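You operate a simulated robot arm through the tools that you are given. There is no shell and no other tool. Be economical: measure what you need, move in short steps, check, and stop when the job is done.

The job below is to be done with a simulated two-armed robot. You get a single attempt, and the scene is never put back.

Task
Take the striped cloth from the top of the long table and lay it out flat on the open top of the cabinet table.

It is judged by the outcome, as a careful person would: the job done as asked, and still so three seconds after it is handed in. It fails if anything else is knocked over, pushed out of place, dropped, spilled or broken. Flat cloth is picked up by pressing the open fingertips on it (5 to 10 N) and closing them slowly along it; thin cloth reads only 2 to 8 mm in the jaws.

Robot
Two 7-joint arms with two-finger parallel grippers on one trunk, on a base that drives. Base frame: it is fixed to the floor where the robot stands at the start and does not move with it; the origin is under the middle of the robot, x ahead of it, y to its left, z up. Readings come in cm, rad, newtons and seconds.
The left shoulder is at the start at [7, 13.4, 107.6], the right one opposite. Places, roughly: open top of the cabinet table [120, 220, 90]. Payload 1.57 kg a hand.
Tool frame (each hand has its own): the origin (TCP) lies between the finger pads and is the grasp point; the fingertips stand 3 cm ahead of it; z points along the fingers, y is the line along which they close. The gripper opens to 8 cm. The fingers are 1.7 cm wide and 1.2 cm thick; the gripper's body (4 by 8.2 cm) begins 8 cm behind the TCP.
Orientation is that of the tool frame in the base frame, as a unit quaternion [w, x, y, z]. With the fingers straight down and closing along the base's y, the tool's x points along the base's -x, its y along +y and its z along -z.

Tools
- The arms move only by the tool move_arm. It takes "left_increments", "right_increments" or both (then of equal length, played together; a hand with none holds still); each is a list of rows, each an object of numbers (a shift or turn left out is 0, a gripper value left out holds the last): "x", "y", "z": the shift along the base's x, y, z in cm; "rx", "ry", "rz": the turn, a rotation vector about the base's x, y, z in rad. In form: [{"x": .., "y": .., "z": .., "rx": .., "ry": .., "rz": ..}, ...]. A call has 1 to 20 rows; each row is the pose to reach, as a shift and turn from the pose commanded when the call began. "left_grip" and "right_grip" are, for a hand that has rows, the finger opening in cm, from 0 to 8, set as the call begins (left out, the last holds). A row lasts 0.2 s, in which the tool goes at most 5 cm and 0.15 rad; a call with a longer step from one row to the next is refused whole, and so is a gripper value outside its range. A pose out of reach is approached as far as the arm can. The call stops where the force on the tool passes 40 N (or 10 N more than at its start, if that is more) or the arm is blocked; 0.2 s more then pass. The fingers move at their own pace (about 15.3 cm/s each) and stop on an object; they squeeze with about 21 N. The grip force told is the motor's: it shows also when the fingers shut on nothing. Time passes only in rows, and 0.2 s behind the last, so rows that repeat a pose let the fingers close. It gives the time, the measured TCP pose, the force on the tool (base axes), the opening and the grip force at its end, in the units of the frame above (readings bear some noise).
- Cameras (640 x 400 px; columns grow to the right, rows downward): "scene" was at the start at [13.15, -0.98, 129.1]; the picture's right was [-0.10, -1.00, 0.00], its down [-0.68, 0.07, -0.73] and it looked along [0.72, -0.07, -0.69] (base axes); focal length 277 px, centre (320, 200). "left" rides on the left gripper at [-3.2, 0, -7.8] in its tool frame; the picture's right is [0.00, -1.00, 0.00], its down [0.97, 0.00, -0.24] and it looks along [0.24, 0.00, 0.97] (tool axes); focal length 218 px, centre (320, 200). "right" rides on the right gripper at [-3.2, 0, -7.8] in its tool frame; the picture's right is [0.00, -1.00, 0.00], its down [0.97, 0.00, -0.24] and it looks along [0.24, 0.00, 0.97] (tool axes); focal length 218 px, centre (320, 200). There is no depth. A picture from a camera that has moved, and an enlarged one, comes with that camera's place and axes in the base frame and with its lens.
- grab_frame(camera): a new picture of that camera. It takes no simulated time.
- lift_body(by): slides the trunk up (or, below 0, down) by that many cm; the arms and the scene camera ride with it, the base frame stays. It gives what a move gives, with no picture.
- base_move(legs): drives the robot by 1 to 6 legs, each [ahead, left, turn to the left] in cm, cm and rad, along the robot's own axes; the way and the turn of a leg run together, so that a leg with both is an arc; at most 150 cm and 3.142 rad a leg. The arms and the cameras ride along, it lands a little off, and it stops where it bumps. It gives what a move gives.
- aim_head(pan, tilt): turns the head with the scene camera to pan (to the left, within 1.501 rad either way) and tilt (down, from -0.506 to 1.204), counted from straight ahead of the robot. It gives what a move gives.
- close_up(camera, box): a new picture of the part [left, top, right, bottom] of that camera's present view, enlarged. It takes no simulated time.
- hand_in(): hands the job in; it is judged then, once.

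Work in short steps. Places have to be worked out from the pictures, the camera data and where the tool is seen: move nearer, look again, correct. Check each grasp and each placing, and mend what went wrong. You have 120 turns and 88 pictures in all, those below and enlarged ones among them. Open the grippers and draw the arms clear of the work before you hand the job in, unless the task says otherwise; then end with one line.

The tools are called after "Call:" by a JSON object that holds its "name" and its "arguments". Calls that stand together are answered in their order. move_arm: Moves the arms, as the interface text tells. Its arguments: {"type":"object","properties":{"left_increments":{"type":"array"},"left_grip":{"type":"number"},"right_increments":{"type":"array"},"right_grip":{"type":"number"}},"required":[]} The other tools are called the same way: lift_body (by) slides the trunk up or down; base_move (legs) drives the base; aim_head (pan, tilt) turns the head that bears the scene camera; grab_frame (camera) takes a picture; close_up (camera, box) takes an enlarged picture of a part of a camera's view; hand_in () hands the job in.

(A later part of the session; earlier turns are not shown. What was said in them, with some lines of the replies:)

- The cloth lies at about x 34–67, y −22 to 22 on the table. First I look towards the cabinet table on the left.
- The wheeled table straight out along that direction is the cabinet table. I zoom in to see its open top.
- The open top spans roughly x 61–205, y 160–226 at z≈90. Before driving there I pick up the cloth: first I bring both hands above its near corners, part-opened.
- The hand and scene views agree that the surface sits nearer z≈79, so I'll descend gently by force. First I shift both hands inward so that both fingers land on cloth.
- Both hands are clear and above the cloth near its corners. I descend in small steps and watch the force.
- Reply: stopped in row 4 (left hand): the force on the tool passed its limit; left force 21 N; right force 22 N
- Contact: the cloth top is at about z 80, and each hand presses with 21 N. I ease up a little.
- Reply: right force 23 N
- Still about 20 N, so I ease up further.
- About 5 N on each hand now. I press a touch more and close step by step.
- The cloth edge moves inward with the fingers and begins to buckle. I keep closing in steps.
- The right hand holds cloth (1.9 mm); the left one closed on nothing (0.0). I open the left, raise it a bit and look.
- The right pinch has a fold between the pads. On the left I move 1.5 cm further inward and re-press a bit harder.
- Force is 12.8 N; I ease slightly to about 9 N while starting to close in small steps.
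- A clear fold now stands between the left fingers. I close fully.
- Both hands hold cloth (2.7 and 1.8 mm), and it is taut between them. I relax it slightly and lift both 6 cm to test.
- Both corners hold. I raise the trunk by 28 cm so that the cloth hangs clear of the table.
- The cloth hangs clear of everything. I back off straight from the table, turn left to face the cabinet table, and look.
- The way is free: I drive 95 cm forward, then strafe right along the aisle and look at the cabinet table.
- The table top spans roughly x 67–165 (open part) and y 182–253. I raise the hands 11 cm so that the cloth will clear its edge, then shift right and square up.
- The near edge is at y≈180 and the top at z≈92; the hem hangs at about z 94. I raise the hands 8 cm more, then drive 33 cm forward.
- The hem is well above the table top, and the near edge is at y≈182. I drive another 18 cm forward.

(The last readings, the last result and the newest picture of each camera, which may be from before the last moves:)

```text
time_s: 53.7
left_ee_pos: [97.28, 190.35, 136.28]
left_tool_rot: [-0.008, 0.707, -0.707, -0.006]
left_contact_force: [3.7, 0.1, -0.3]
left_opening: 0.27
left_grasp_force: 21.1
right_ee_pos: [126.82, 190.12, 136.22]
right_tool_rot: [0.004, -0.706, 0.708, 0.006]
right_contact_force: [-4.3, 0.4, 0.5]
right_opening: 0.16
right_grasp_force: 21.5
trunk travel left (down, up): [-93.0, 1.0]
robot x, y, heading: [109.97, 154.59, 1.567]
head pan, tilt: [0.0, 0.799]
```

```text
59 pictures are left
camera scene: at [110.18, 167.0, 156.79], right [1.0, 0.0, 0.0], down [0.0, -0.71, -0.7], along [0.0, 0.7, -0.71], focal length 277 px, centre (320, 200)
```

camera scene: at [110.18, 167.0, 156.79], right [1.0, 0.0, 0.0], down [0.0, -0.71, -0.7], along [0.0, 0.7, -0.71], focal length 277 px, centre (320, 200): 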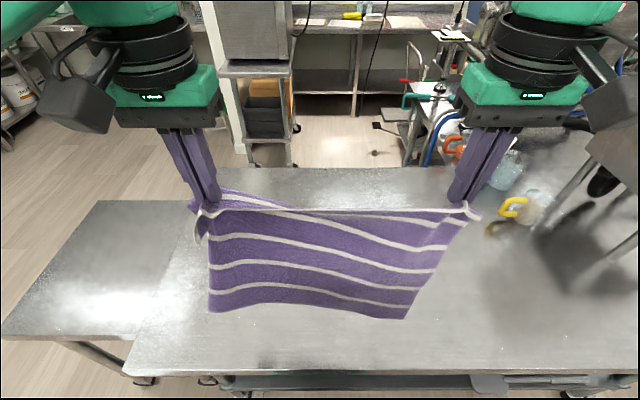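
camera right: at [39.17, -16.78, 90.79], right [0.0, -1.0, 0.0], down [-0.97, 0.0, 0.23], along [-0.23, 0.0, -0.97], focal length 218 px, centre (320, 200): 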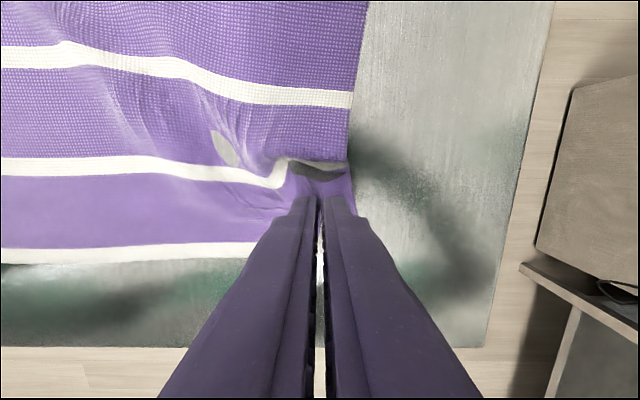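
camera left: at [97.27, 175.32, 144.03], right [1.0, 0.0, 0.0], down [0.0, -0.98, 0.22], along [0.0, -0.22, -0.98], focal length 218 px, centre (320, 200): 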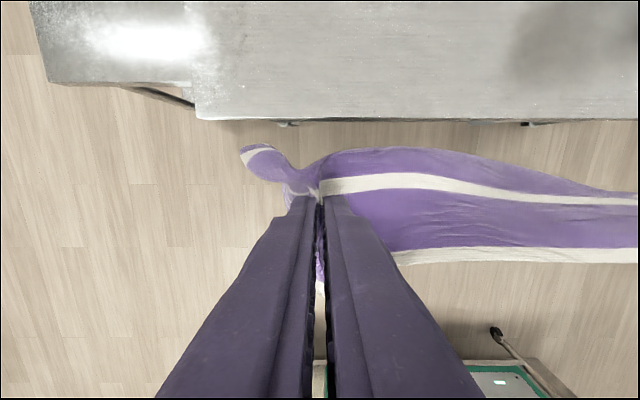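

All is clear, and the hem hangs over the top. I now extend both hands forward 20 cm while lowering 4 cm, slowly.

Call:
{"name": "move_arm", "arguments": {"left_increments": [{"y": 1}, {"y": 2.5}, {"y": 4}, {"y": 5.5, "z": -0.5}, {"y": 7, "z": -1}, {"y": 8.5, "z": -1.5}, {"y": 10, "z": -2}, {"y": 11.5, "z": -2.5}, {"y": 13, "z": -3}, {"y": 14.5, "z": -3.5}, {"y": 16, "z": -4}, {"y": 17.5, "z": -4}, {"y": 19, "z": -4}, {"y": 20, "z": -4}, {"y": 20, "z": -4}], "right_increments": [{"y": 1}, {"y": 2.5}, {"y": 4}, {"y": 5.5, "z": -0.5}, {"y": 7, "z": -1}, {"y": 8.5, "z": -1.5}, {"y": 10, "z": -2}, {"y": 11.5, "z": -2.5}, {"y": 13, "z": -3}, {"y": 14.5, "z": -3.5}, {"y": 16, "z": -4}, {"y": 17.5, "z": -4}, {"y": 19, "z": -4}, {"y": 20, "z": -4}, {"y": 20, "z": -4}]}}

Call:
{"name": "grab_frame", "arguments": {"camera": "scene"}}

Call:
{"name": "grab_frame", "arguments": {"camera": "right"}}

```text
time_s: 56.9
left_ee_pos: [97.42, 210.65, 132.12]
left_tool_rot: [0.006, -0.706, 0.708, 0.005]
left_contact_force: [3.6, -0.2, -0.6]
left_opening: 0.24
left_grasp_force: 20.7
right_ee_pos: [126.77, 210.67, 132.42]
right_tool_rot: [0.002, -0.706, 0.709, 0.005]
right_contact_force: [-4.0, 0.1, 0.2]
right_opening: 0.18
right_grasp_force: 21.1
trunk travel left (down, up): [-93.0, 1.0]
robot x, y, heading: [110.52, 154.78, 1.566]
head pan, tilt: [0.0, 0.799]
```

```text
58 pictures are left
camera scene: at [110.19, 167.51, 156.74], right [1.0, 0.0, 0.0], down [0.0, -0.72, -0.7], along [0.0, 0.7, -0.72], focal length 277 px, centre (320, 200)
```

scene: 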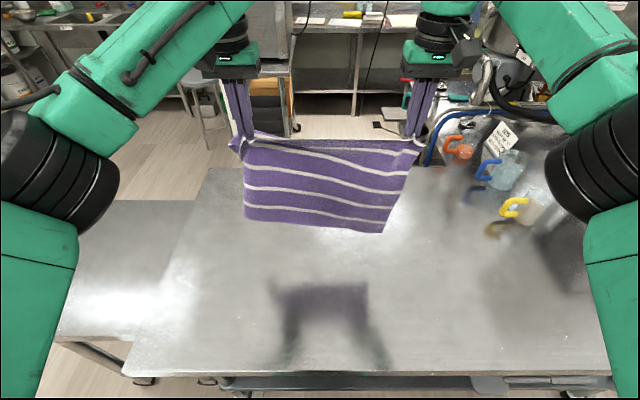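

```text
57 pictures are left
camera right: at [126.83, 213.72, 139.93], right [1.0, 0.0, 0.0], down [0.0, -0.97, 0.23], along [0.0, -0.23, -0.97], focal length 218 px, centre (320, 200)
```

right: 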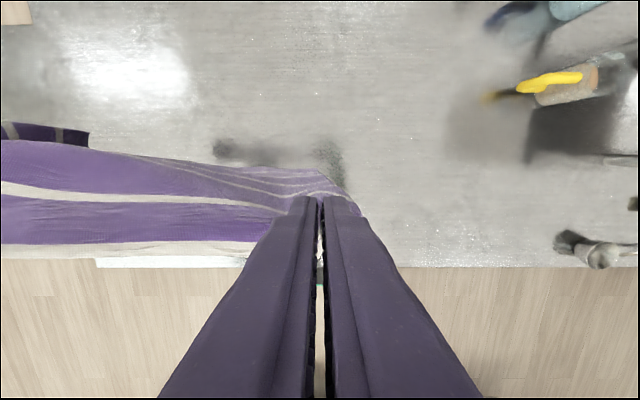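

The hem hangs at about z 102, y 211. I want it to land further back, so I extend 8 cm more while lowering 11 cm.

Call:
{"name": "move_arm", "arguments": {"left_increments": [{"y": 1, "z": -1}, {"y": 2, "z": -2}, {"y": 3, "z": -3}, {"y": 4, "z": -4}, {"y": 5, "z": -5}, {"y": 6, "z": -6}, {"y": 7, "z": -7}, {"y": 8, "z": -8}, {"y": 8, "z": -9}, {"y": 8, "z": -10}, {"y": 8, "z": -11}, {"y": 8, "z": -11}], "right_increments": [{"y": 1, "z": -1}, {"y": 2, "z": -2}, {"y": 3, "z": -3}, {"y": 4, "z": -4}, {"y": 5, "z": -5}, {"y": 6, "z": -6}, {"y": 7, "z": -7}, {"y": 8, "z": -8}, {"y": 8, "z": -9}, {"y": 8, "z": -10}, {"y": 8, "z": -11}, {"y": 8, "z": -11}]}}

Call:
{"name": "grab_frame", "arguments": {"camera": "scene"}}

```text
time_s: 59.5
left_ee_pos: [96.57, 216.27, 121.38]
left_tool_rot: [0.007, -0.707, 0.707, 0.004]
left_contact_force: [0.1, 0.1, -0.9]
left_opening: 0.25
left_grasp_force: 21.3
left hand out of reach, approached as far as the arm can: row 5, 6, 7, 8, 9, 10, 11, 12
right_ee_pos: [123.42, 214.6, 120.79]
right_tool_rot: [0.003, -0.705, 0.709, 0.004]
right_contact_force: [-0.8, -0.6, -0.1]
right_opening: 0.18
right_grasp_force: 21.0
right hand out of reach, approached as far as the arm can: row 3, 4, 5, 6, 7, 8, 9, 10, 11, 12
trunk travel left (down, up): [-93.0, 1.0]
robot x, y, heading: [110.16, 154.55, 1.564]
head pan, tilt: [0.0, 0.799]
```

```text
56 pictures are left
camera scene: at [109.85, 167.71, 156.73], right [1.0, 0.0, 0.0], down [0.0, -0.72, -0.7], along [0.0, 0.7, -0.72], focal length 277 px, centre (320, 200)
```

scene: 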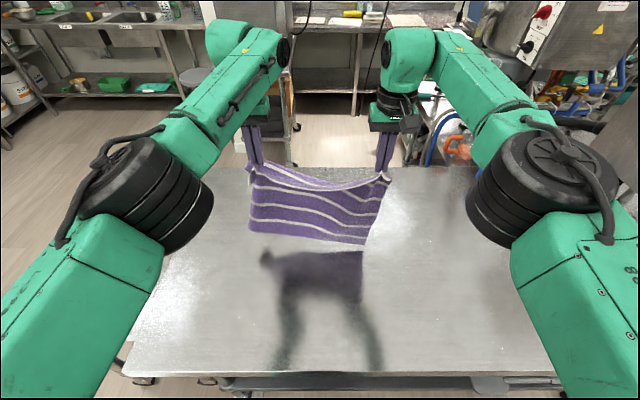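

The arms are at their reach limit (y≈215). The base still has about 6 cm before the table, so I pull the hands back slightly into reach and creep the base 4 cm forward.

Call:
{"name": "move_arm", "arguments": {"left_increments": [{"y": -1, "z": 0}, {"y": -2, "z": 0}, {"y": -4, "z": 0}, {"y": -5, "z": 0}, {"y": -5, "z": 0}], "right_increments": [{"y": -1, "z": 0}, {"y": -2, "z": 0}, {"y": -4, "z": 0}, {"y": -5, "z": 0}, {"y": -5, "z": 0}]}}

Call:
{"name": "base_move", "arguments": {"legs": [[4, 0, 0]]}}

Call:
{"name": "grab_frame", "arguments": {"camera": "right"}}

```text
time_s: 60.7
left_ee_pos: [96.85, 210.98, 121.5]
left_tool_rot: [0.005, -0.707, 0.708, 0.005]
left_contact_force: [0.7, 0.2, -1.7]
left_opening: 0.22
left_grasp_force: 21.3
left hand out of reach, approached as far as the arm can: row 1
right_ee_pos: [123.88, 209.6, 120.57]
right_tool_rot: [0.003, -0.705, 0.709, 0.005]
right_contact_force: [-0.2, 0.0, -1.2]
right_opening: 0.16
right_grasp_force: 20.8
trunk travel left (down, up): [-93.0, 1.0]
robot x, y, heading: [110.22, 154.66, 1.572]
head pan, tilt: [0.0, 0.799]
```

```text
time_s: 61.6
left_ee_pos: [96.74, 214.05, 121.93]
left_tool_rot: [0.008, -0.706, 0.708, 0.007]
left_contact_force: [0.2, -1.0, 0.0]
left_opening: 0.21
left_grasp_force: 20.9
right_ee_pos: [123.81, 212.53, 121.12]
right_tool_rot: [0.005, -0.705, 0.709, 0.008]
right_contact_force: [0.2, 0.2, -0.6]
right_opening: 0.17
right_grasp_force: 21.3
trunk travel left (down, up): [-93.0, 1.0]
robot x, y, heading: [110.64, 158.66, 1.57]
head pan, tilt: [0.0, 0.799]
```

```text
55 pictures are left
camera right: at [123.91, 215.73, 128.81], right [1.0, 0.0, 0.0], down [0.0, -0.97, 0.22], along [0.0, -0.22, -0.97], focal length 218 px, centre (320, 200)
```

right: 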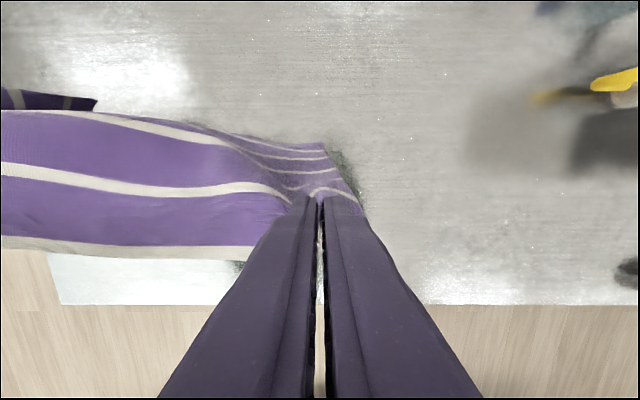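

Hands are at y≈213 with the hem near the surface. I straighten the pose: right hand back out to x≈126.5, and both forward to y≈217.

Call:
{"name": "move_arm", "arguments": {"left_increments": [{"x": -0.2, "y": 1}, {"x": -0.4, "y": 2}, {"x": -0.4, "y": 3}, {"x": -0.4, "y": 3}], "right_increments": [{"x": 0.7, "y": 1.2}, {"x": 1.4, "y": 2.5, "z": 0.5}, {"x": 2.2, "y": 4.2, "z": 0.8}, {"x": 2.2, "y": 4.2, "z": 0.8}]}}

Call:
{"name": "grab_frame", "arguments": {"camera": "scene"}}

```text
time_s: 62.6
left_ee_pos: [96.33, 218.06, 121.44]
left_tool_rot: [0.006, -0.705, 0.709, 0.004]
left_contact_force: [4.9, 1.1, -1.1]
left_opening: 0.23
left_grasp_force: 21.0
right_ee_pos: [126.15, 217.82, 121.36]
right_tool_rot: [0.001, -0.706, 0.708, 0.005]
right_contact_force: [-5.3, -0.1, 1.3]
right_opening: 0.19
right_grasp_force: 21.2
trunk travel left (down, up): [-93.0, 1.0]
robot x, y, heading: [110.38, 158.47, 1.573]
head pan, tilt: [0.0, 0.799]
```

```text
54 pictures are left
camera scene: at [110.19, 171.77, 156.72], right [1.0, 0.0, 0.0], down [0.0, -0.72, -0.7], along [0.0, 0.7, -0.72], focal length 277 px, centre (320, 200)
```

scene: 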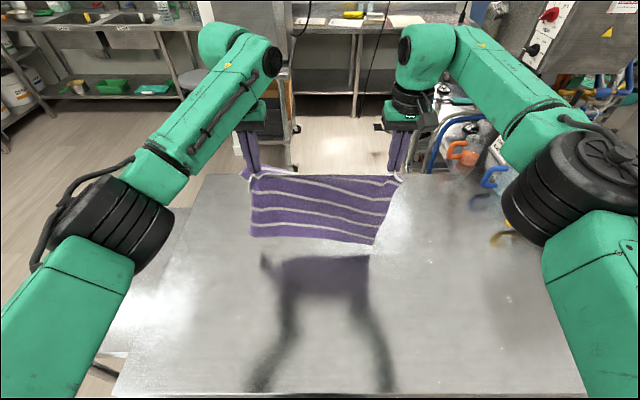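

The cloth is taut between the hands with the hem about 4–5 cm above the top. I lower 5 cm while starting to draw back slightly.

Call:
{"name": "move_arm", "arguments": {"left_increments": [{"z": -1}, {"z": -2}, {"z": -3}, {"y": -0.3, "z": -4}, {"y": -0.8, "z": -5}, {"y": -1.5, "z": -6}, {"y": -1.5, "z": -6}], "right_increments": [{"z": -1}, {"z": -2}, {"z": -3}, {"y": -0.3, "z": -4}, {"y": -0.8, "z": -5}, {"y": -1.5, "z": -6}, {"y": -1.5, "z": -6}]}}

Call:
{"name": "grab_frame", "arguments": {"camera": "scene"}}

Call:
{"name": "grab_frame", "arguments": {"camera": "left"}}

```text
time_s: 64.2
left_ee_pos: [96.23, 216.36, 115.5]
left_tool_rot: [0.007, -0.706, 0.708, 0.005]
left_contact_force: [6.3, -0.3, -0.1]
left_opening: 0.23
left_grasp_force: 20.8
right_ee_pos: [126.23, 216.18, 115.57]
right_tool_rot: [0.003, -0.705, 0.709, 0.005]
right_contact_force: [-4.3, -1.2, -0.9]
right_opening: 0.2
right_grasp_force: 20.9
trunk travel left (down, up): [-93.0, 1.0]
robot x, y, heading: [110.31, 158.76, 1.565]
head pan, tilt: [0.0, 0.799]
```

```text
53 pictures are left
camera scene: at [110.18, 171.5, 156.74], right [1.0, 0.0, 0.0], down [0.0, -0.72, -0.7], along [0.0, 0.7, -0.72], focal length 277 px, centre (320, 200)
```

scene: 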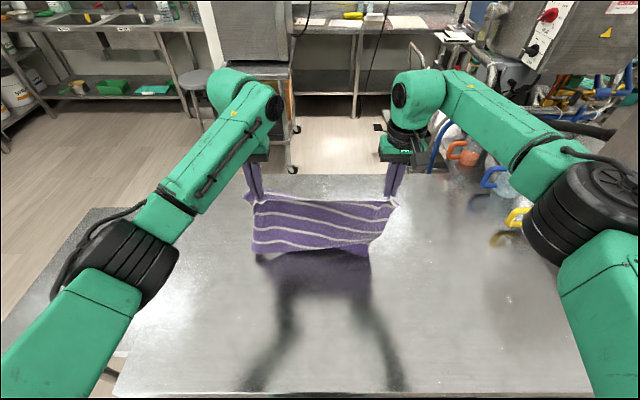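

```text
52 pictures are left
camera left: at [96.49, 219.44, 123.34], right [1.0, 0.0, 0.0], down [0.0, -0.97, 0.22], along [0.0, -0.22, -0.97], focal length 218 px, centre (320, 200)
```

left: 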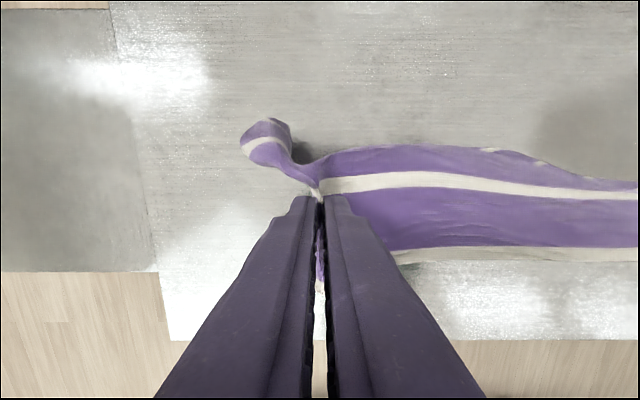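

The hem is at or very near the surface (z≈90). I start the lay-down: back and down together, about 1:1, 8 cm.

Call:
{"name": "move_arm", "arguments": {"left_increments": [{"y": -1, "z": -1}, {"y": -2, "z": -2}, {"y": -3, "z": -3}, {"y": -4, "z": -4}, {"y": -5, "z": -5}, {"y": -6, "z": -6}, {"y": -7, "z": -7}, {"y": -8, "z": -8}], "right_increments": [{"y": -1, "z": -1}, {"y": -2, "z": -2}, {"y": -3, "z": -3}, {"y": -4, "z": -4}, {"y": -5, "z": -5}, {"y": -6, "z": -6}, {"y": -7, "z": -7}, {"y": -8, "z": -8}]}}

Call:
{"name": "grab_frame", "arguments": {"camera": "scene"}}

Call:
{"name": "grab_frame", "arguments": {"camera": "right"}}

```text
time_s: 66.0
left_ee_pos: [96.4, 208.16, 107.63]
left_tool_rot: [0.005, -0.706, 0.708, 0.005]
left_contact_force: [5.9, -0.4, 0.2]
left_opening: 0.24
left_grasp_force: 21.1
right_ee_pos: [126.11, 208.12, 107.57]
right_tool_rot: [0.002, -0.706, 0.708, 0.005]
right_contact_force: [-7.2, 0.1, 0.9]
right_opening: 0.17
right_grasp_force: 20.7
trunk travel left (down, up): [-93.0, 1.0]
robot x, y, heading: [110.23, 158.26, 1.562]
head pan, tilt: [0.0, 0.799]
```

```text
51 pictures are left
camera scene: at [110.22, 171.43, 156.75], right [1.0, 0.0, 0.0], down [0.0, -0.72, -0.7], along [0.0, 0.7, -0.72], focal length 277 px, centre (320, 200)
```

scene: 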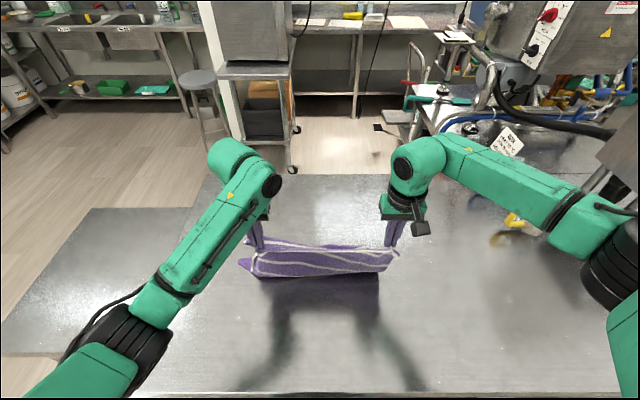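

```text
50 pictures are left
camera right: at [126.24, 211.31, 115.18], right [1.0, 0.0, -0.01], down [0.0, -0.97, 0.23], along [-0.01, -0.23, -0.97], focal length 218 px, centre (320, 200)
```

right: 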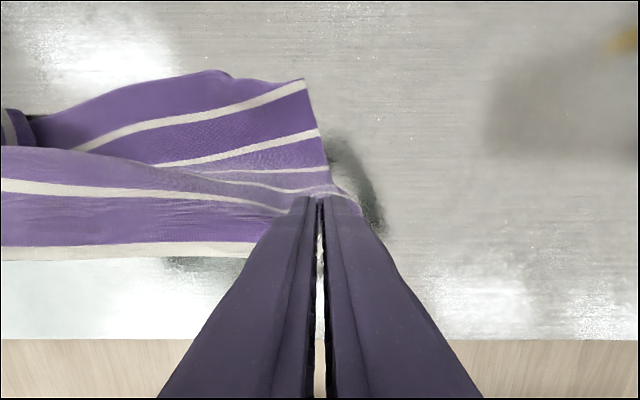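

The hem trails forward properly. The right elbow is swinging out towards the cabinet, so I look right before going on.

Call:
{"name": "aim_head", "arguments": {"pan": -0.6, "tilt": 0.7}}

Call:
{"name": "grab_frame", "arguments": {"camera": "scene"}}

```text
time_s: 67.0
left_ee_pos: [96.45, 208.22, 107.51]
left_tool_rot: [0.006, -0.706, 0.708, 0.005]
left_contact_force: [7.1, 0.2, 0.2]
left_opening: 0.26
left_grasp_force: 20.4
right_ee_pos: [126.25, 208.31, 107.61]
right_tool_rot: [0.002, -0.706, 0.708, 0.006]
right_contact_force: [-6.6, 0.3, 0.6]
right_opening: 0.19
right_grasp_force: 21.1
trunk travel left (down, up): [-93.0, 1.0]
robot x, y, heading: [110.08, 158.57, 1.567]
head pan, tilt: [-0.6, 0.7]
```

```text
49 pictures are left
camera scene: at [114.97, 170.47, 157.56], right [0.82, -0.57, 0.0], down [-0.36, -0.53, -0.76], along [0.43, 0.63, -0.64], focal length 277 px, centre (320, 200)
```

scene: 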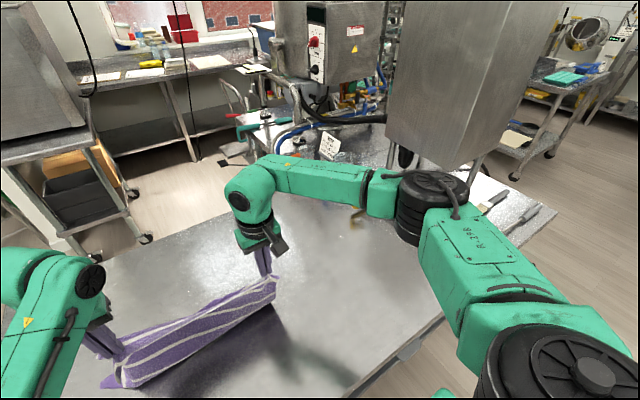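

The elbow is still about 25 cm or more from the cabinet, and will move back with the hand. I continue the lay-down by 7 cm and keep this view.

Call:
{"name": "move_arm", "arguments": {"left_increments": [{"y": -1, "z": -1}, {"y": -2, "z": -2}, {"y": -3, "z": -3}, {"y": -4, "z": -4}, {"y": -5, "z": -5}, {"y": -6, "z": -6}, {"y": -7, "z": -7}], "right_increments": [{"y": -1, "z": -1}, {"y": -2, "z": -2}, {"y": -3, "z": -3}, {"y": -4, "z": -4}, {"y": -5, "z": -5}, {"y": -6, "z": -6}, {"y": -7, "z": -7}]}}

Call:
{"name": "grab_frame", "arguments": {"camera": "scene"}}

Call:
{"name": "grab_frame", "arguments": {"camera": "right"}}

Call:
{"name": "grab_frame", "arguments": {"camera": "left"}}

```text
time_s: 68.6
left_ee_pos: [96.41, 201.21, 100.63]
left_tool_rot: [0.007, -0.707, 0.707, 0.006]
left_contact_force: [5.9, -0.2, 0.1]
left_opening: 0.2
left_grasp_force: 21.5
right_ee_pos: [126.06, 201.06, 100.55]
right_tool_rot: [0.002, -0.706, 0.709, 0.006]
right_contact_force: [-4.1, -0.7, -0.3]
right_opening: 0.18
right_grasp_force: 21.0
trunk travel left (down, up): [-93.0, 1.0]
robot x, y, heading: [110.11, 158.6, 1.564]
head pan, tilt: [-0.6, 0.7]
```

```text
48 pictures are left
camera scene: at [115.0, 170.35, 157.58], right [0.82, -0.57, 0.0], down [-0.37, -0.53, -0.77], along [0.43, 0.63, -0.64], focal length 277 px, centre (320, 200)
```

scene: 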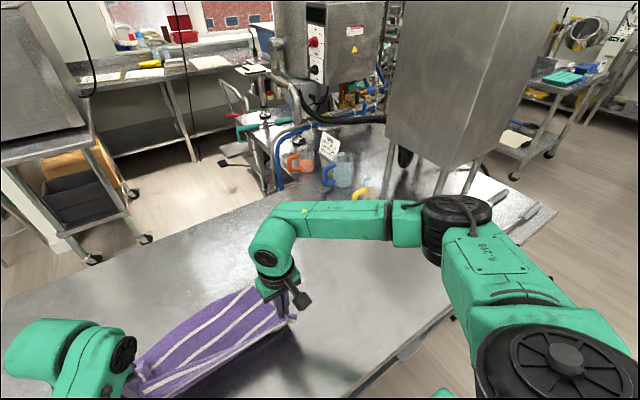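

```text
47 pictures are left
camera right: at [126.1, 204.23, 108.21], right [1.0, 0.0, 0.0], down [0.0, -0.97, 0.23], along [-0.01, -0.23, -0.97], focal length 218 px, centre (320, 200)
```

right: 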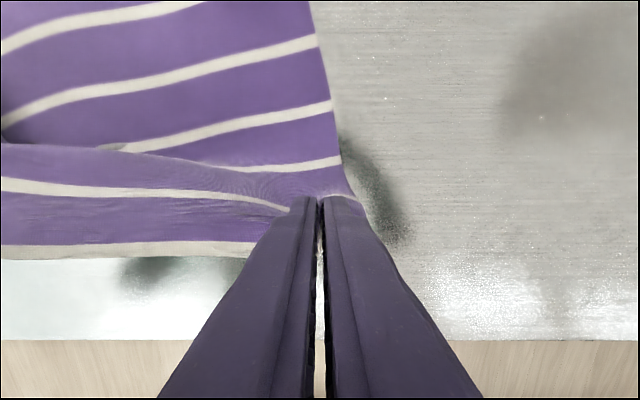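

```text
46 pictures are left
camera left: at [96.53, 204.37, 108.45], right [1.0, 0.0, 0.0], down [0.0, -0.97, 0.22], along [0.0, -0.22, -0.97], focal length 218 px, centre (320, 200)
```

left: 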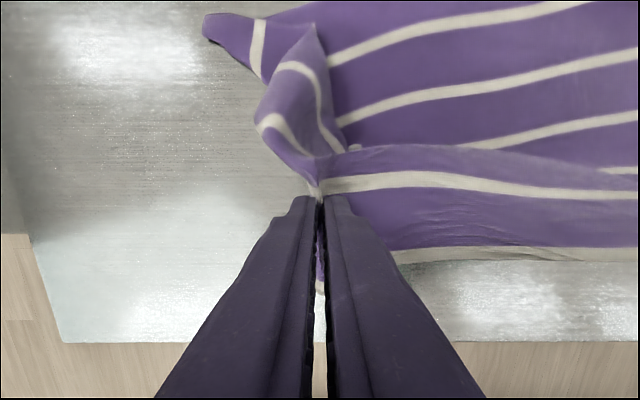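

The right side lies out well; at the left the corner flap is curled, which I'll fix afterwards. I continue down 7.5 cm with slightly more pull-back to keep the cloth stretched.

Call:
{"name": "move_arm", "arguments": {"left_increments": [{"y": -1.2, "z": -1}, {"y": -2.4, "z": -2}, {"y": -3.6, "z": -3}, {"y": -4.8, "z": -4}, {"y": -6, "z": -5}, {"y": -7.2, "z": -6}, {"y": -8.4, "z": -7}, {"y": -9, "z": -7.5}], "right_increments": [{"y": -1.2, "z": -1}, {"y": -2.4, "z": -2}, {"y": -3.6, "z": -3}, {"y": -4.8, "z": -4}, {"y": -6, "z": -5}, {"y": -7.2, "z": -6}, {"y": -8.4, "z": -7}, {"y": -9, "z": -7.5}]}}

Call:
{"name": "aim_head", "arguments": {"pan": 0, "tilt": 1.0}}

Call:
{"name": "grab_frame", "arguments": {"camera": "scene"}}

Call:
{"name": "grab_frame", "arguments": {"camera": "left"}}

```text
time_s: 70.4
left_ee_pos: [96.51, 192.24, 93.02]
left_tool_rot: [0.006, -0.707, 0.708, 0.004]
left_contact_force: [4.1, -0.6, -0.2]
left_opening: 0.22
left_grasp_force: 20.8
right_ee_pos: [126.13, 191.91, 93.02]
right_tool_rot: [0.002, -0.706, 0.708, 0.006]
right_contact_force: [-4.8, -0.9, 0.4]
right_opening: 0.18
right_grasp_force: 20.6
trunk travel left (down, up): [-93.0, 1.0]
robot x, y, heading: [110.18, 158.65, 1.572]
head pan, tilt: [-0.6, 0.7]
```

```text
time_s: 71.4
left_ee_pos: [96.41, 192.2, 93.07]
left_tool_rot: [0.007, -0.706, 0.708, 0.005]
left_contact_force: [4.4, 0.3, -0.4]
left_opening: 0.23
left_grasp_force: 21.3
right_ee_pos: [126.02, 191.94, 93.02]
right_tool_rot: [0.003, -0.706, 0.708, 0.005]
right_contact_force: [-4.5, -0.2, 0.2]
right_opening: 0.17
right_grasp_force: 20.8
trunk travel left (down, up): [-93.0, 1.0]
robot x, y, heading: [110.25, 158.56, 1.564]
head pan, tilt: [0.0, 1.0]
```

```text
45 pictures are left
camera scene: at [110.2, 170.4, 155.23], right [1.0, 0.0, 0.0], down [0.0, -0.84, -0.54], along [0.0, 0.54, -0.84], focal length 277 px, centre (320, 200)
```

scene: 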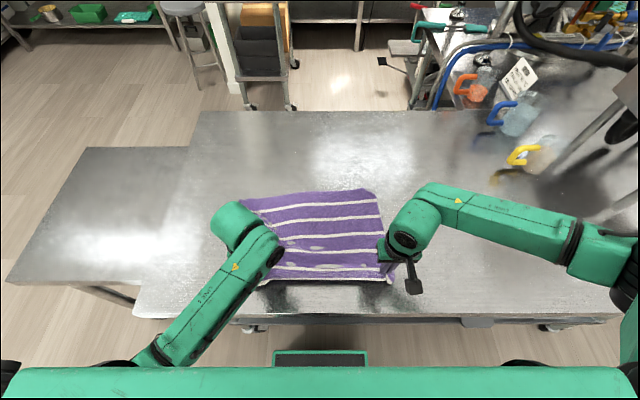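

```text
44 pictures are left
camera left: at [96.65, 195.44, 100.88], right [1.0, 0.0, 0.0], down [0.0, -0.97, 0.22], along [0.0, -0.22, -0.97], focal length 218 px, centre (320, 200)
```

left: 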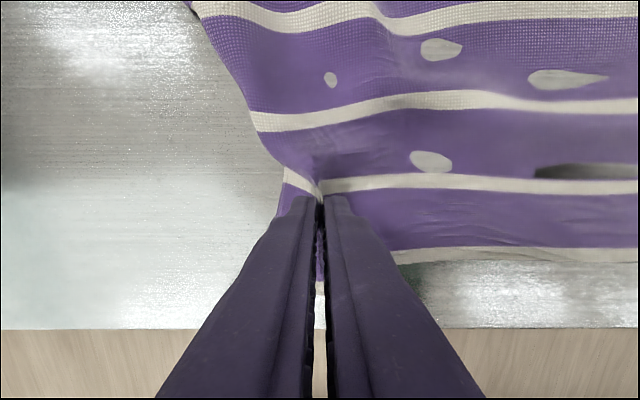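

The cloth is almost fully laid and the flap has unfurled. I lower the last bit to contact while drawing back slightly.

Call:
{"name": "move_arm", "arguments": {"left_increments": [{"y": -0.5, "z": -0.4}, {"y": -1.0, "z": -0.8}, {"y": -1.5, "z": -1.2}, {"y": -2, "z": -1.5}], "right_increments": [{"y": -0.5, "z": -0.4}, {"y": -1.0, "z": -0.8}, {"y": -1.5, "z": -1.2}, {"y": -2, "z": -1.5}]}}

Call:
{"name": "grab_frame", "arguments": {"camera": "right"}}

```text
time_s: 72.4
left_ee_pos: [96.44, 190.13, 91.56]
left_tool_rot: [0.007, -0.707, 0.708, 0.006]
left_contact_force: [5.4, -0.6, 0.5]
left_opening: 0.23
left_grasp_force: 20.9
right_ee_pos: [126.07, 190.05, 91.52]
right_tool_rot: [0.003, -0.706, 0.709, 0.005]
right_contact_force: [-4.8, 0.0, 0.6]
right_opening: 0.18
right_grasp_force: 21.2
trunk travel left (down, up): [-93.0, 1.0]
robot x, y, heading: [110.15, 158.75, 1.568]
head pan, tilt: [0.0, 1.0]
```

```text
43 pictures are left
camera right: at [126.16, 193.32, 99.18], right [1.0, 0.0, 0.0], down [0.0, -0.97, 0.23], along [0.0, -0.23, -0.97], focal length 218 px, centre (320, 200)
```

right: 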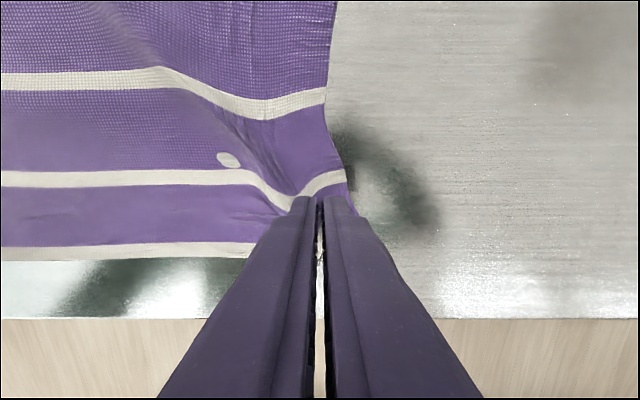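

Not touching yet; I go down another 1.5 cm in small steps.

Call:
{"name": "move_arm", "arguments": {"left_increments": [{"z": -0.3}, {"z": -0.6}, {"z": -0.8}, {"z": -1.0}], "right_increments": [{"z": -0.3}, {"z": -0.6}, {"z": -0.8}, {"z": -1.0}]}}

```text
time_s: 73.4
left_ee_pos: [96.46, 190.47, 91.11]
left_tool_rot: [0.013, -0.707, 0.707, 0.011]
left_contact_force: [2.5, -2.7, 22.1]
left_opening: 0.21
left_grasp_force: 21.3
right_ee_pos: [125.93, 190.19, 91.39]
right_tool_rot: [0.005, -0.706, 0.708, 0.015]
right_contact_force: [-0.7, -3.3, 23.7]
right_opening: 0.19
right_grasp_force: 21.0
trunk travel left (down, up): [-93.0, 1.0]
robot x, y, heading: [109.95, 158.29, 1.569]
head pan, tilt: [0.0, 1.0]
stopped in row 4 (right hand): the force on the tool passed its limit (the readings are from after the stop); the commanded pose is now the measured one
```

Contact at TCP z≈91.3. I ease the pressure and open slowly so the pinched fold is spread out again.

Call:
{"name": "move_arm", "arguments": {"left_increments": [{"z": 0.4}, {"z": 0.4}], "right_increments": [{"z": 0.4}, {"z": 0.4}]}}

Call:
{"name": "move_arm", "arguments": {"left_increments": [{"z": 0}, {"z": 0}], "right_increments": [{"z": 0}, {"z": 0}], "left_grip": 1, "right_grip": 1}}

Call:
{"name": "move_arm", "arguments": {"left_increments": [{"z": 0}], "right_increments": [{"z": 0}], "left_grip": 2, "right_grip": 2}}

Call:
{"name": "move_arm", "arguments": {"left_increments": [{"z": 0}], "right_increments": [{"z": 0}], "left_grip": 3, "right_grip": 3}}

Call:
{"name": "move_arm", "arguments": {"left_increments": [{"z": 0}, {"z": 0}], "right_increments": [{"z": 0}, {"z": 0}], "left_grip": 4.2, "right_grip": 4.2}}

Call:
{"name": "grab_frame", "arguments": {"camera": "left"}}

Call:
{"name": "grab_frame", "arguments": {"camera": "right"}}

```text
time_s: 74.0
left_ee_pos: [96.3, 190.5, 91.09]
left_tool_rot: [0.009, -0.707, 0.707, 0.008]
left_contact_force: [5.1, -0.2, 3.7]
left_opening: 0.24
left_grasp_force: 21.1
right_ee_pos: [125.92, 190.44, 91.2]
right_tool_rot: [0.004, -0.706, 0.708, 0.01]
right_contact_force: [-4.4, -0.3, 3.3]
right_opening: 0.18
right_grasp_force: 20.6
trunk travel left (down, up): [-93.0, 1.0]
robot x, y, heading: [110.14, 158.7, 1.571]
head pan, tilt: [0.0, 1.0]
```

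```text
time_s: 74.6
left_ee_pos: [96.3, 190.62, 91.28]
left_tool_rot: [-0.009, 0.708, -0.706, -0.008]
left_contact_force: [0.1, 0.0, -0.4]
left_opening: 0.97
left_grasp_force: 0.0
right_ee_pos: [126.03, 190.56, 91.24]
right_tool_rot: [0.003, -0.705, 0.709, 0.01]
right_contact_force: [0.2, 0.0, 0.6]
right_opening: 1.03
right_grasp_force: 0.3
trunk travel left (down, up): [-93.0, 1.0]
robot x, y, heading: [109.99, 158.54, 1.566]
head pan, tilt: [0.0, 1.0]
```

```text
time_s: 75.0
left_ee_pos: [96.3, 190.7, 91.21]
left_tool_rot: [0.009, -0.707, 0.707, 0.008]
left_contact_force: [0.0, -0.3, -0.1]
left_opening: 2.01
left_grasp_force: 0.0
right_ee_pos: [126.05, 190.51, 91.34]
right_tool_rot: [0.003, -0.706, 0.708, 0.01]
right_contact_force: [-0.5, -0.6, 0.8]
right_opening: 1.96
right_grasp_force: 0.0
trunk travel left (down, up): [-93.0, 1.0]
robot x, y, heading: [110.08, 158.27, 1.565]
head pan, tilt: [0.0, 1.0]
```

```text
time_s: 75.4
left_ee_pos: [96.39, 190.57, 91.25]
left_tool_rot: [-0.009, 0.707, -0.707, -0.007]
left_contact_force: [-0.4, -0.2, -0.1]
left_opening: 3.0
left_grasp_force: 0.0
right_ee_pos: [125.98, 190.52, 91.26]
right_tool_rot: [0.004, -0.706, 0.708, 0.01]
right_contact_force: [0.2, 0.3, 0.5]
right_opening: 2.99
right_grasp_force: 0.1
trunk travel left (down, up): [-93.0, 1.0]
robot x, y, heading: [110.43, 158.68, 1.567]
head pan, tilt: [0.0, 1.0]
```

```text
time_s: 76.0
left_ee_pos: [96.26, 190.69, 91.26]
left_tool_rot: [0.01, -0.707, 0.707, 0.007]
left_contact_force: [-0.8, 0.4, 0.0]
left_opening: 4.18
left_grasp_force: 0.0
right_ee_pos: [126.14, 190.57, 91.28]
right_tool_rot: [0.004, -0.706, 0.708, 0.01]
right_contact_force: [0.5, 0.1, -1.6]
right_opening: 4.2
right_grasp_force: 0.1
trunk travel left (down, up): [-93.0, 1.0]
robot x, y, heading: [110.39, 158.54, 1.57]
head pan, tilt: [0.0, 1.0]
```

```text
42 pictures are left
camera left: at [96.5, 193.69, 99.07], right [1.0, 0.0, 0.0], down [0.0, -0.98, 0.22], along [0.0, -0.22, -0.98], focal length 218 px, centre (320, 200)
```

left: 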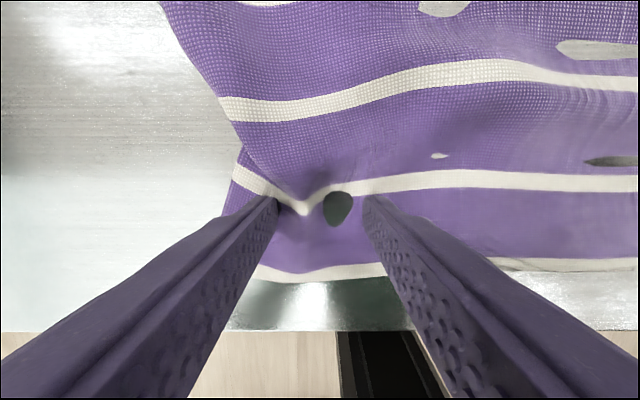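

```text
41 pictures are left
camera right: at [126.1, 193.6, 98.95], right [1.0, 0.0, -0.01], down [0.0, -0.98, 0.22], along [-0.01, -0.22, -0.98], focal length 218 px, centre (320, 200)
```

right: 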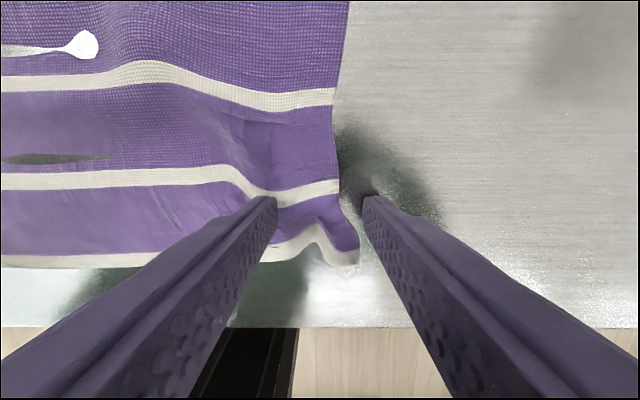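

Both released, with only mild puckers left. I raise the hands straight up and look at the whole cloth.

Call:
{"name": "move_arm", "arguments": {"left_increments": [{"z": 1}, {"z": 3}, {"z": 6}, {"z": 9}, {"z": 12}, {"z": 15}, {"z": 17}, {"z": 17}], "right_increments": [{"z": 1}, {"z": 3}, {"z": 6}, {"z": 9}, {"z": 12}, {"z": 15}, {"z": 17}, {"z": 17}]}}

Call:
{"name": "grab_frame", "arguments": {"camera": "left"}}

Call:
{"name": "grab_frame", "arguments": {"camera": "right"}}

Call:
{"name": "close_up", "arguments": {"camera": "scene", "box": [180, 150, 460, 330]}}

```text
time_s: 77.8
left_ee_pos: [97.14, 190.72, 107.32]
left_tool_rot: [-0.01, 0.707, -0.707, -0.008]
left_contact_force: [0.0, 0.3, 0.9]
left_opening: 4.22
left_grasp_force: 0.1
left hand out of reach, approached as far as the arm can: row 7, 8
right_ee_pos: [125.94, 190.45, 108.07]
right_tool_rot: [0.004, -0.705, 0.709, 0.01]
right_contact_force: [0.3, -0.1, -0.9]
right_opening: 4.2
right_grasp_force: 0.1
trunk travel left (down, up): [-93.0, 1.0]
robot x, y, heading: [110.27, 158.62, 1.572]
head pan, tilt: [0.0, 1.0]
```

```text
40 pictures are left
camera left: at [97.23, 193.87, 115.14], right [1.0, 0.0, 0.0], down [0.0, -0.98, 0.22], along [0.0, -0.22, -0.98], focal length 218 px, centre (320, 200)
```

left: 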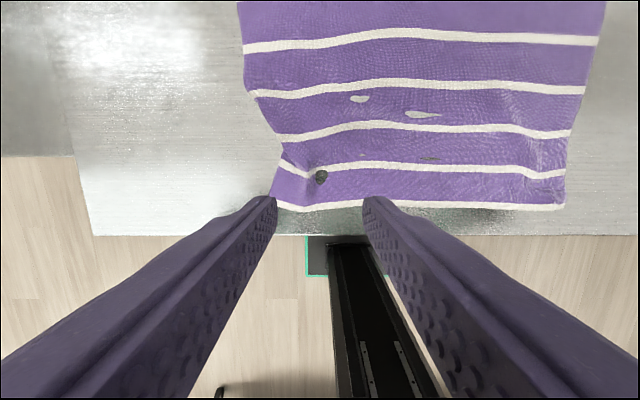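

```text
39 pictures are left
camera right: at [126.05, 193.55, 115.78], right [1.0, 0.0, -0.01], down [0.0, -0.98, 0.22], along [-0.01, -0.22, -0.98], focal length 218 px, centre (320, 200)
```

right: 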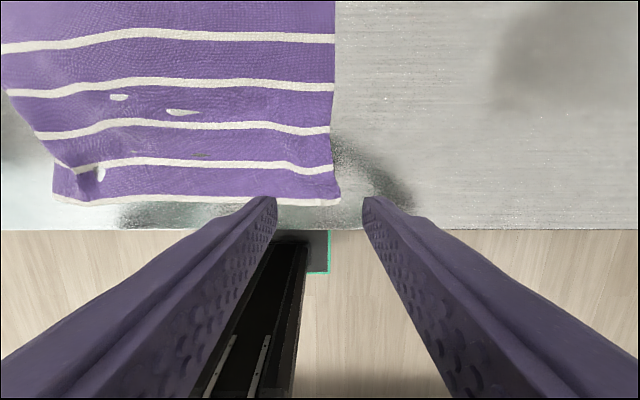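

```text
2.22 times, centred on (320, 240) of scene
camera zoom: at [110.12, 170.4, 155.23], right [1.0, 0.0, 0.0], down [0.0, -0.84, -0.54], along [0.0, 0.54, -0.84], focal length 616 px, centre (320, 111)
```

zoom: 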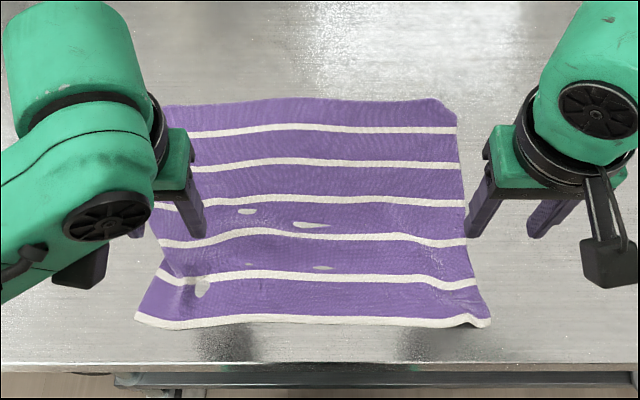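

The cloth is spread out well, with just a small pucker at the near-left corner. I back the base 15 cm for an unobstructed look.

Call:
{"name": "base_move", "arguments": {"legs": [[-15, 0, 0]]}}

Call:
{"name": "aim_head", "arguments": {"pan": 0, "tilt": 0.85}}

Call:
{"name": "close_up", "arguments": {"camera": "scene", "box": [180, 80, 460, 260]}}

```text
time_s: 79.2
left_ee_pos: [97.15, 176.19, 107.23]
left_tool_rot: [0.01, -0.707, 0.707, 0.006]
left_contact_force: [0.3, 0.3, 0.4]
left_opening: 4.19
left_grasp_force: 0.0
right_ee_pos: [125.98, 175.7, 107.95]
right_tool_rot: [0.002, -0.705, 0.709, 0.008]
right_contact_force: [-0.3, 0.1, -0.1]
right_opening: 4.21
right_grasp_force: 0.0
trunk travel left (down, up): [-93.0, 1.0]
robot x, y, heading: [110.32, 143.4, 1.562]
head pan, tilt: [0.0, 1.0]
```

```text
time_s: 79.9
left_ee_pos: [97.11, 175.94, 107.25]
left_tool_rot: [0.009, -0.706, 0.708, 0.007]
left_contact_force: [0.6, -0.5, -0.1]
left_opening: 4.19
left_grasp_force: 0.1
right_ee_pos: [126.06, 175.44, 108.05]
right_tool_rot: [0.004, -0.705, 0.709, 0.01]
right_contact_force: [-0.5, 0.3, 0.6]
right_opening: 4.22
right_grasp_force: 0.1
trunk travel left (down, up): [-93.0, 1.0]
robot x, y, heading: [110.22, 143.68, 1.565]
head pan, tilt: [0.0, 0.85]
```

```text
2.22 times, centred on (320, 170) of scene
camera zoom: at [110.17, 156.32, 156.33], right [1.0, -0.01, 0.0], down [0.0, -0.75, -0.66], along [0.0, 0.66, -0.75], focal length 616 px, centre (320, 267)
```

zoom: 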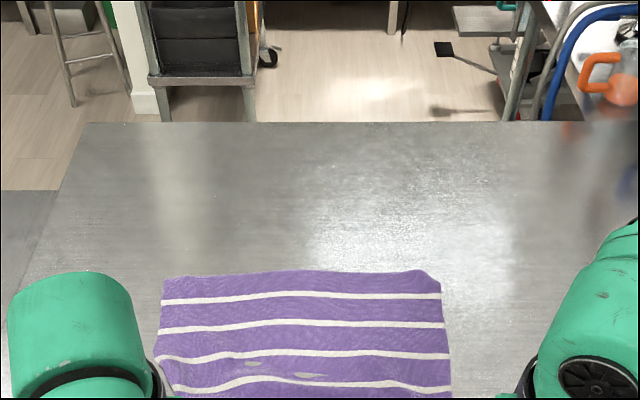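

The far half is flat. Now a close look at the near half.

Call:
{"name": "close_up", "arguments": {"camera": "scene", "box": [210, 190, 420, 325]}}

```text
2.96 times, centred on (315, 258) of scene
camera zoom: at [110.17, 156.32, 156.33], right [1.0, -0.01, 0.0], down [0.0, -0.75, -0.66], along [0.0, 0.66, -0.75], focal length 821 px, centre (335, 30)
```

zoom: 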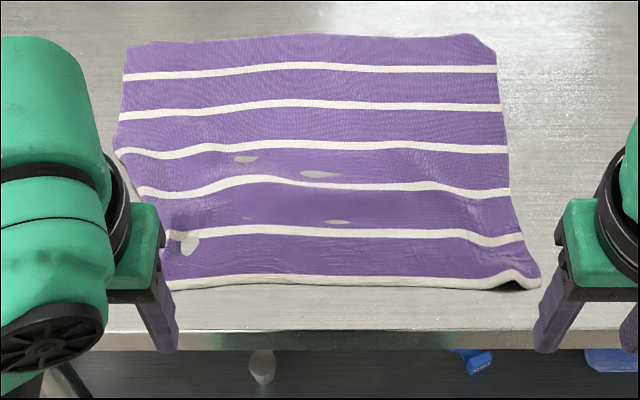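

It lies flat apart from a small inward kink of the left edge near (93, 195). I bring the left hand, closed, above it to smooth it gently outward.

Call:
{"name": "move_arm", "arguments": {"left_increments": [{"y": 3}, {"y": 6}, {"y": 9}, {"y": 12}, {"y": 15}, {"y": 18, "x": -0.5}, {"y": 19, "x": -1}, {"y": 19, "x": -1, "z": -4}, {"y": 19, "x": -1, "z": -8}, {"y": 19, "x": -1, "z": -12}, {"y": 19, "x": -1, "z": -13}, {"y": 19, "x": -1, "z": -13}], "left_grip": 0}}

Call:
{"name": "grab_frame", "arguments": {"camera": "left"}}

```text
time_s: 82.5
left_ee_pos: [96.17, 195.0, 94.37]
left_tool_rot: [0.01, -0.706, 0.708, 0.008]
left_contact_force: [-0.4, -0.7, -0.2]
left_opening: 0.0
left_grasp_force: 21.2
right_ee_pos: [125.9, 175.34, 108.12]
right_tool_rot: [0.005, -0.704, 0.71, 0.01]
right_contact_force: [-0.1, -0.6, -0.3]
right_opening: 4.18
right_grasp_force: 0.0
trunk travel left (down, up): [-93.0, 1.0]
robot x, y, heading: [110.36, 143.5, 1.565]
head pan, tilt: [0.0, 0.85]
```

```text
35 pictures are left
camera left: at [96.32, 197.91, 102.13], right [1.0, 0.0, 0.0], down [0.0, -0.98, 0.22], along [0.0, -0.22, -0.98], focal length 218 px, centre (320, 200)
```

left: 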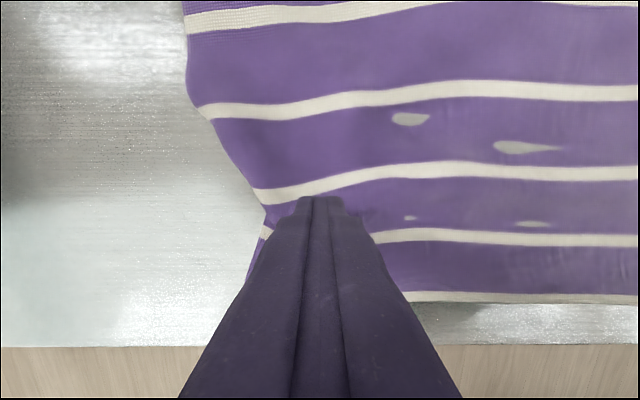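

The kink is right beside the fingertip. I shift 1.5 cm nearer and press lightly.

Call:
{"name": "move_arm", "arguments": {"left_increments": [{"y": -1.5, "z": -1}, {"y": -1.5, "z": -2}, {"y": -1.5, "z": -2.5}, {"y": -1.5, "z": -2.8}, {"y": -1.5, "z": -3.1}, {"y": -1.5, "z": -3.2}, {"y": -1.5, "z": -3.3}]}}

```text
time_s: 84.1
left_ee_pos: [96.22, 193.36, 91.18]
left_tool_rot: [-0.011, 0.707, -0.707, -0.01]
left_contact_force: [0.3, 1.3, 4.5]
left_opening: 0.0
left_grasp_force: 20.8
right_ee_pos: [126.08, 175.4, 108.18]
right_tool_rot: [0.004, -0.704, 0.71, 0.009]
right_contact_force: [-0.1, 0.5, 0.8]
right_opening: 4.2
right_grasp_force: 0.0
trunk travel left (down, up): [-93.0, 1.0]
robot x, y, heading: [110.13, 143.41, 1.571]
head pan, tilt: [0.0, 0.85]
```

Light contact at 4.5 N. I stroke 3.5 cm to the left, then lift.

Call:
{"name": "move_arm", "arguments": {"left_increments": [{"x": -0.2, "z": -0.08}, {"x": -0.8, "z": -0.08}, {"x": -1.4, "z": -0.08}, {"x": -2.0, "z": -0.08}, {"x": -2.6, "z": -0.08}, {"x": -3.2, "z": -0.08}, {"x": -3.5, "z": -0.08}, {"x": -3.5, "z": -0.08}]}}

Call:
{"name": "move_arm", "arguments": {"left_increments": [{"z": 0.5}, {"z": 2}, {"z": 5}, {"z": 9}, {"z": 13}, {"z": 13}]}}

Call:
{"name": "grab_frame", "arguments": {"camera": "left"}}

```text
time_s: 85.9
left_ee_pos: [92.81, 193.18, 91.16]
left_tool_rot: [0.011, -0.706, 0.708, 0.01]
left_contact_force: [3.7, 1.1, 24.3]
left_opening: 0.02
left_grasp_force: 21.2
right_ee_pos: [126.24, 175.07, 108.14]
right_tool_rot: [0.005, -0.705, 0.709, 0.012]
right_contact_force: [0.4, -0.3, 0.5]
right_opening: 4.2
right_grasp_force: 0.2
trunk travel left (down, up): [-93.0, 1.0]
robot x, y, heading: [110.21, 143.94, 1.567]
head pan, tilt: [0.0, 0.85]
```

```text
time_s: 87.3
left_ee_pos: [92.58, 193.44, 104.0]
left_tool_rot: [0.01, -0.706, 0.708, 0.009]
left_contact_force: [0.2, 0.2, 0.0]
left_opening: 0.01
left_grasp_force: 20.6
right_ee_pos: [126.07, 175.47, 108.01]
right_tool_rot: [0.004, -0.705, 0.709, 0.01]
right_contact_force: [-0.4, 0.3, -0.6]
right_opening: 4.19
right_grasp_force: 0.1
trunk travel left (down, up): [-93.0, 1.0]
robot x, y, heading: [110.33, 143.47, 1.57]
head pan, tilt: [0.0, 0.85]
```

```text
34 pictures are left
camera left: at [92.76, 196.53, 111.84], right [1.0, 0.0, 0.0], down [0.0, -0.98, 0.22], along [0.0, -0.22, -0.98], focal length 218 px, centre (320, 200)
```

left: 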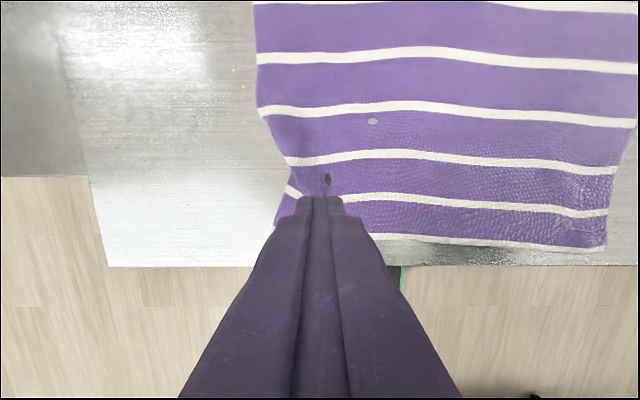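

The main part is smooth now; I draw the left hand back to check the corner.

Call:
{"name": "move_arm", "arguments": {"left_increments": [{"y": -4, "z": 2}, {"y": -8, "z": 2}, {"y": -12, "z": 2}, {"y": -15, "x": -4, "z": 2}, {"y": -16, "x": -7, "z": 2}, {"y": -16, "x": -7, "z": 2}]}}

Call:
{"name": "close_up", "arguments": {"camera": "scene", "box": [210, 190, 420, 325]}}

```text
time_s: 88.7
left_ee_pos: [85.8, 177.47, 105.99]
left_tool_rot: [0.009, -0.706, 0.708, 0.008]
left_contact_force: [0.6, 0.4, -0.3]
left_opening: 0.0
left_grasp_force: 21.0
right_ee_pos: [126.12, 175.54, 108.07]
right_tool_rot: [0.003, -0.704, 0.71, 0.01]
right_contact_force: [-0.7, 0.2, -1.0]
right_opening: 4.22
right_grasp_force: 0.0
trunk travel left (down, up): [-93.0, 1.0]
robot x, y, heading: [110.01, 143.74, 1.565]
head pan, tilt: [0.0, 0.85]
```

```text
2.96 times, centred on (315, 258) of scene
camera zoom: at [110.35, 156.41, 156.33], right [1.0, -0.01, 0.0], down [0.0, -0.75, -0.66], along [0.0, 0.66, -0.75], focal length 821 px, centre (335, 30)
```

zoom: 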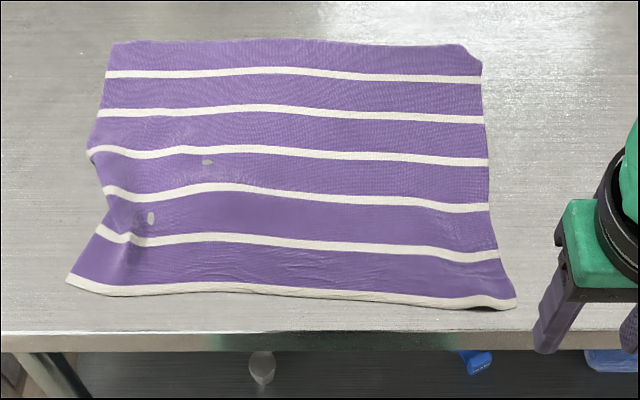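

The cloth lies flat and wholly on the open top, with nothing else disturbed. I open the grippers and back the robot away.

Call:
{"name": "move_arm", "arguments": {"left_increments": [{"z": 0}, {"z": 0}], "right_increments": [{"z": 0}, {"z": 0}], "left_grip": 8, "right_grip": 8}}

Call:
{"name": "base_move", "arguments": {"legs": [[-28, 0, 0]]}}

Call:
{"name": "aim_head", "arguments": {"pan": 0, "tilt": 0.6}}

Call:
{"name": "grab_frame", "arguments": {"camera": "scene"}}

```text
time_s: 89.3
left_ee_pos: [85.62, 177.36, 106.01]
left_tool_rot: [0.009, -0.706, 0.708, 0.008]
left_contact_force: [-0.3, -0.3, 0.3]
left_opening: 7.99
left_grasp_force: 0.1
right_ee_pos: [126.05, 175.46, 108.0]
right_tool_rot: [0.005, -0.704, 0.71, 0.01]
right_contact_force: [0.7, 0.0, -0.3]
right_opening: 8.0
right_grasp_force: 0.1
trunk travel left (down, up): [-93.0, 1.0]
robot x, y, heading: [110.45, 143.38, 1.566]
head pan, tilt: [0.0, 0.85]
```

```text
time_s: 91.2
left_ee_pos: [85.47, 149.88, 105.93]
left_tool_rot: [0.009, -0.705, 0.709, 0.007]
left_contact_force: [0.3, -0.9, 0.2]
left_opening: 7.98
left_grasp_force: 0.1
right_ee_pos: [125.95, 147.91, 108.01]
right_tool_rot: [0.004, -0.704, 0.71, 0.009]
right_contact_force: [0.7, 1.3, 1.0]
right_opening: 7.99
right_grasp_force: 0.1
trunk travel left (down, up): [-93.0, 1.0]
robot x, y, heading: [110.22, 115.37, 1.562]
head pan, tilt: [0.0, 0.85]
```

```text
time_s: 92.0
left_ee_pos: [85.52, 149.71, 106.13]
left_tool_rot: [0.01, -0.706, 0.708, 0.008]
left_contact_force: [1.2, 0.4, 0.9]
left_opening: 7.99
left_grasp_force: 0.1
right_ee_pos: [125.88, 147.78, 108.3]
right_tool_rot: [0.004, -0.704, 0.71, 0.01]
right_contact_force: [-0.1, 0.3, -0.2]
right_opening: 7.99
right_grasp_force: 0.0
trunk travel left (down, up): [-93.0, 1.0]
robot x, y, heading: [110.19, 116.16, 1.569]
head pan, tilt: [0.0, 0.6]
```

```text
32 pictures are left
camera scene: at [110.03, 129.48, 158.43], right [1.0, -0.01, 0.0], down [0.0, -0.57, -0.82], along [0.01, 0.82, -0.57], focal length 277 px, centre (320, 200)
```

scene: 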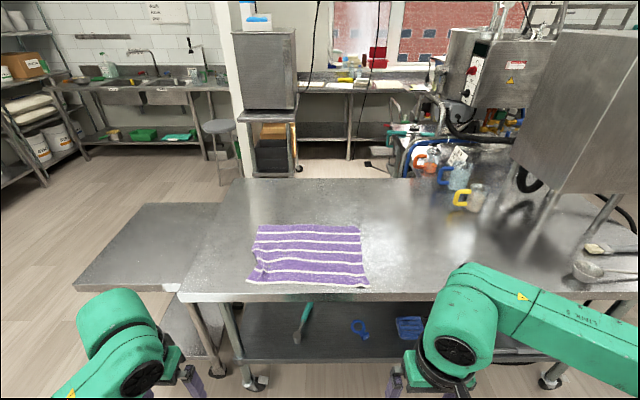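

The cloth lies flat on the open top, the grippers are open and the arms are clear, so I hand the job in.

Call:
{"name": "hand_in", "arguments": {}}

```text
The job is handed in.
```

The striped cloth is laid out flat on the open top of the cabinet table, apart from a small kink left in its left edge near the front; I saw nothing else disturbed.
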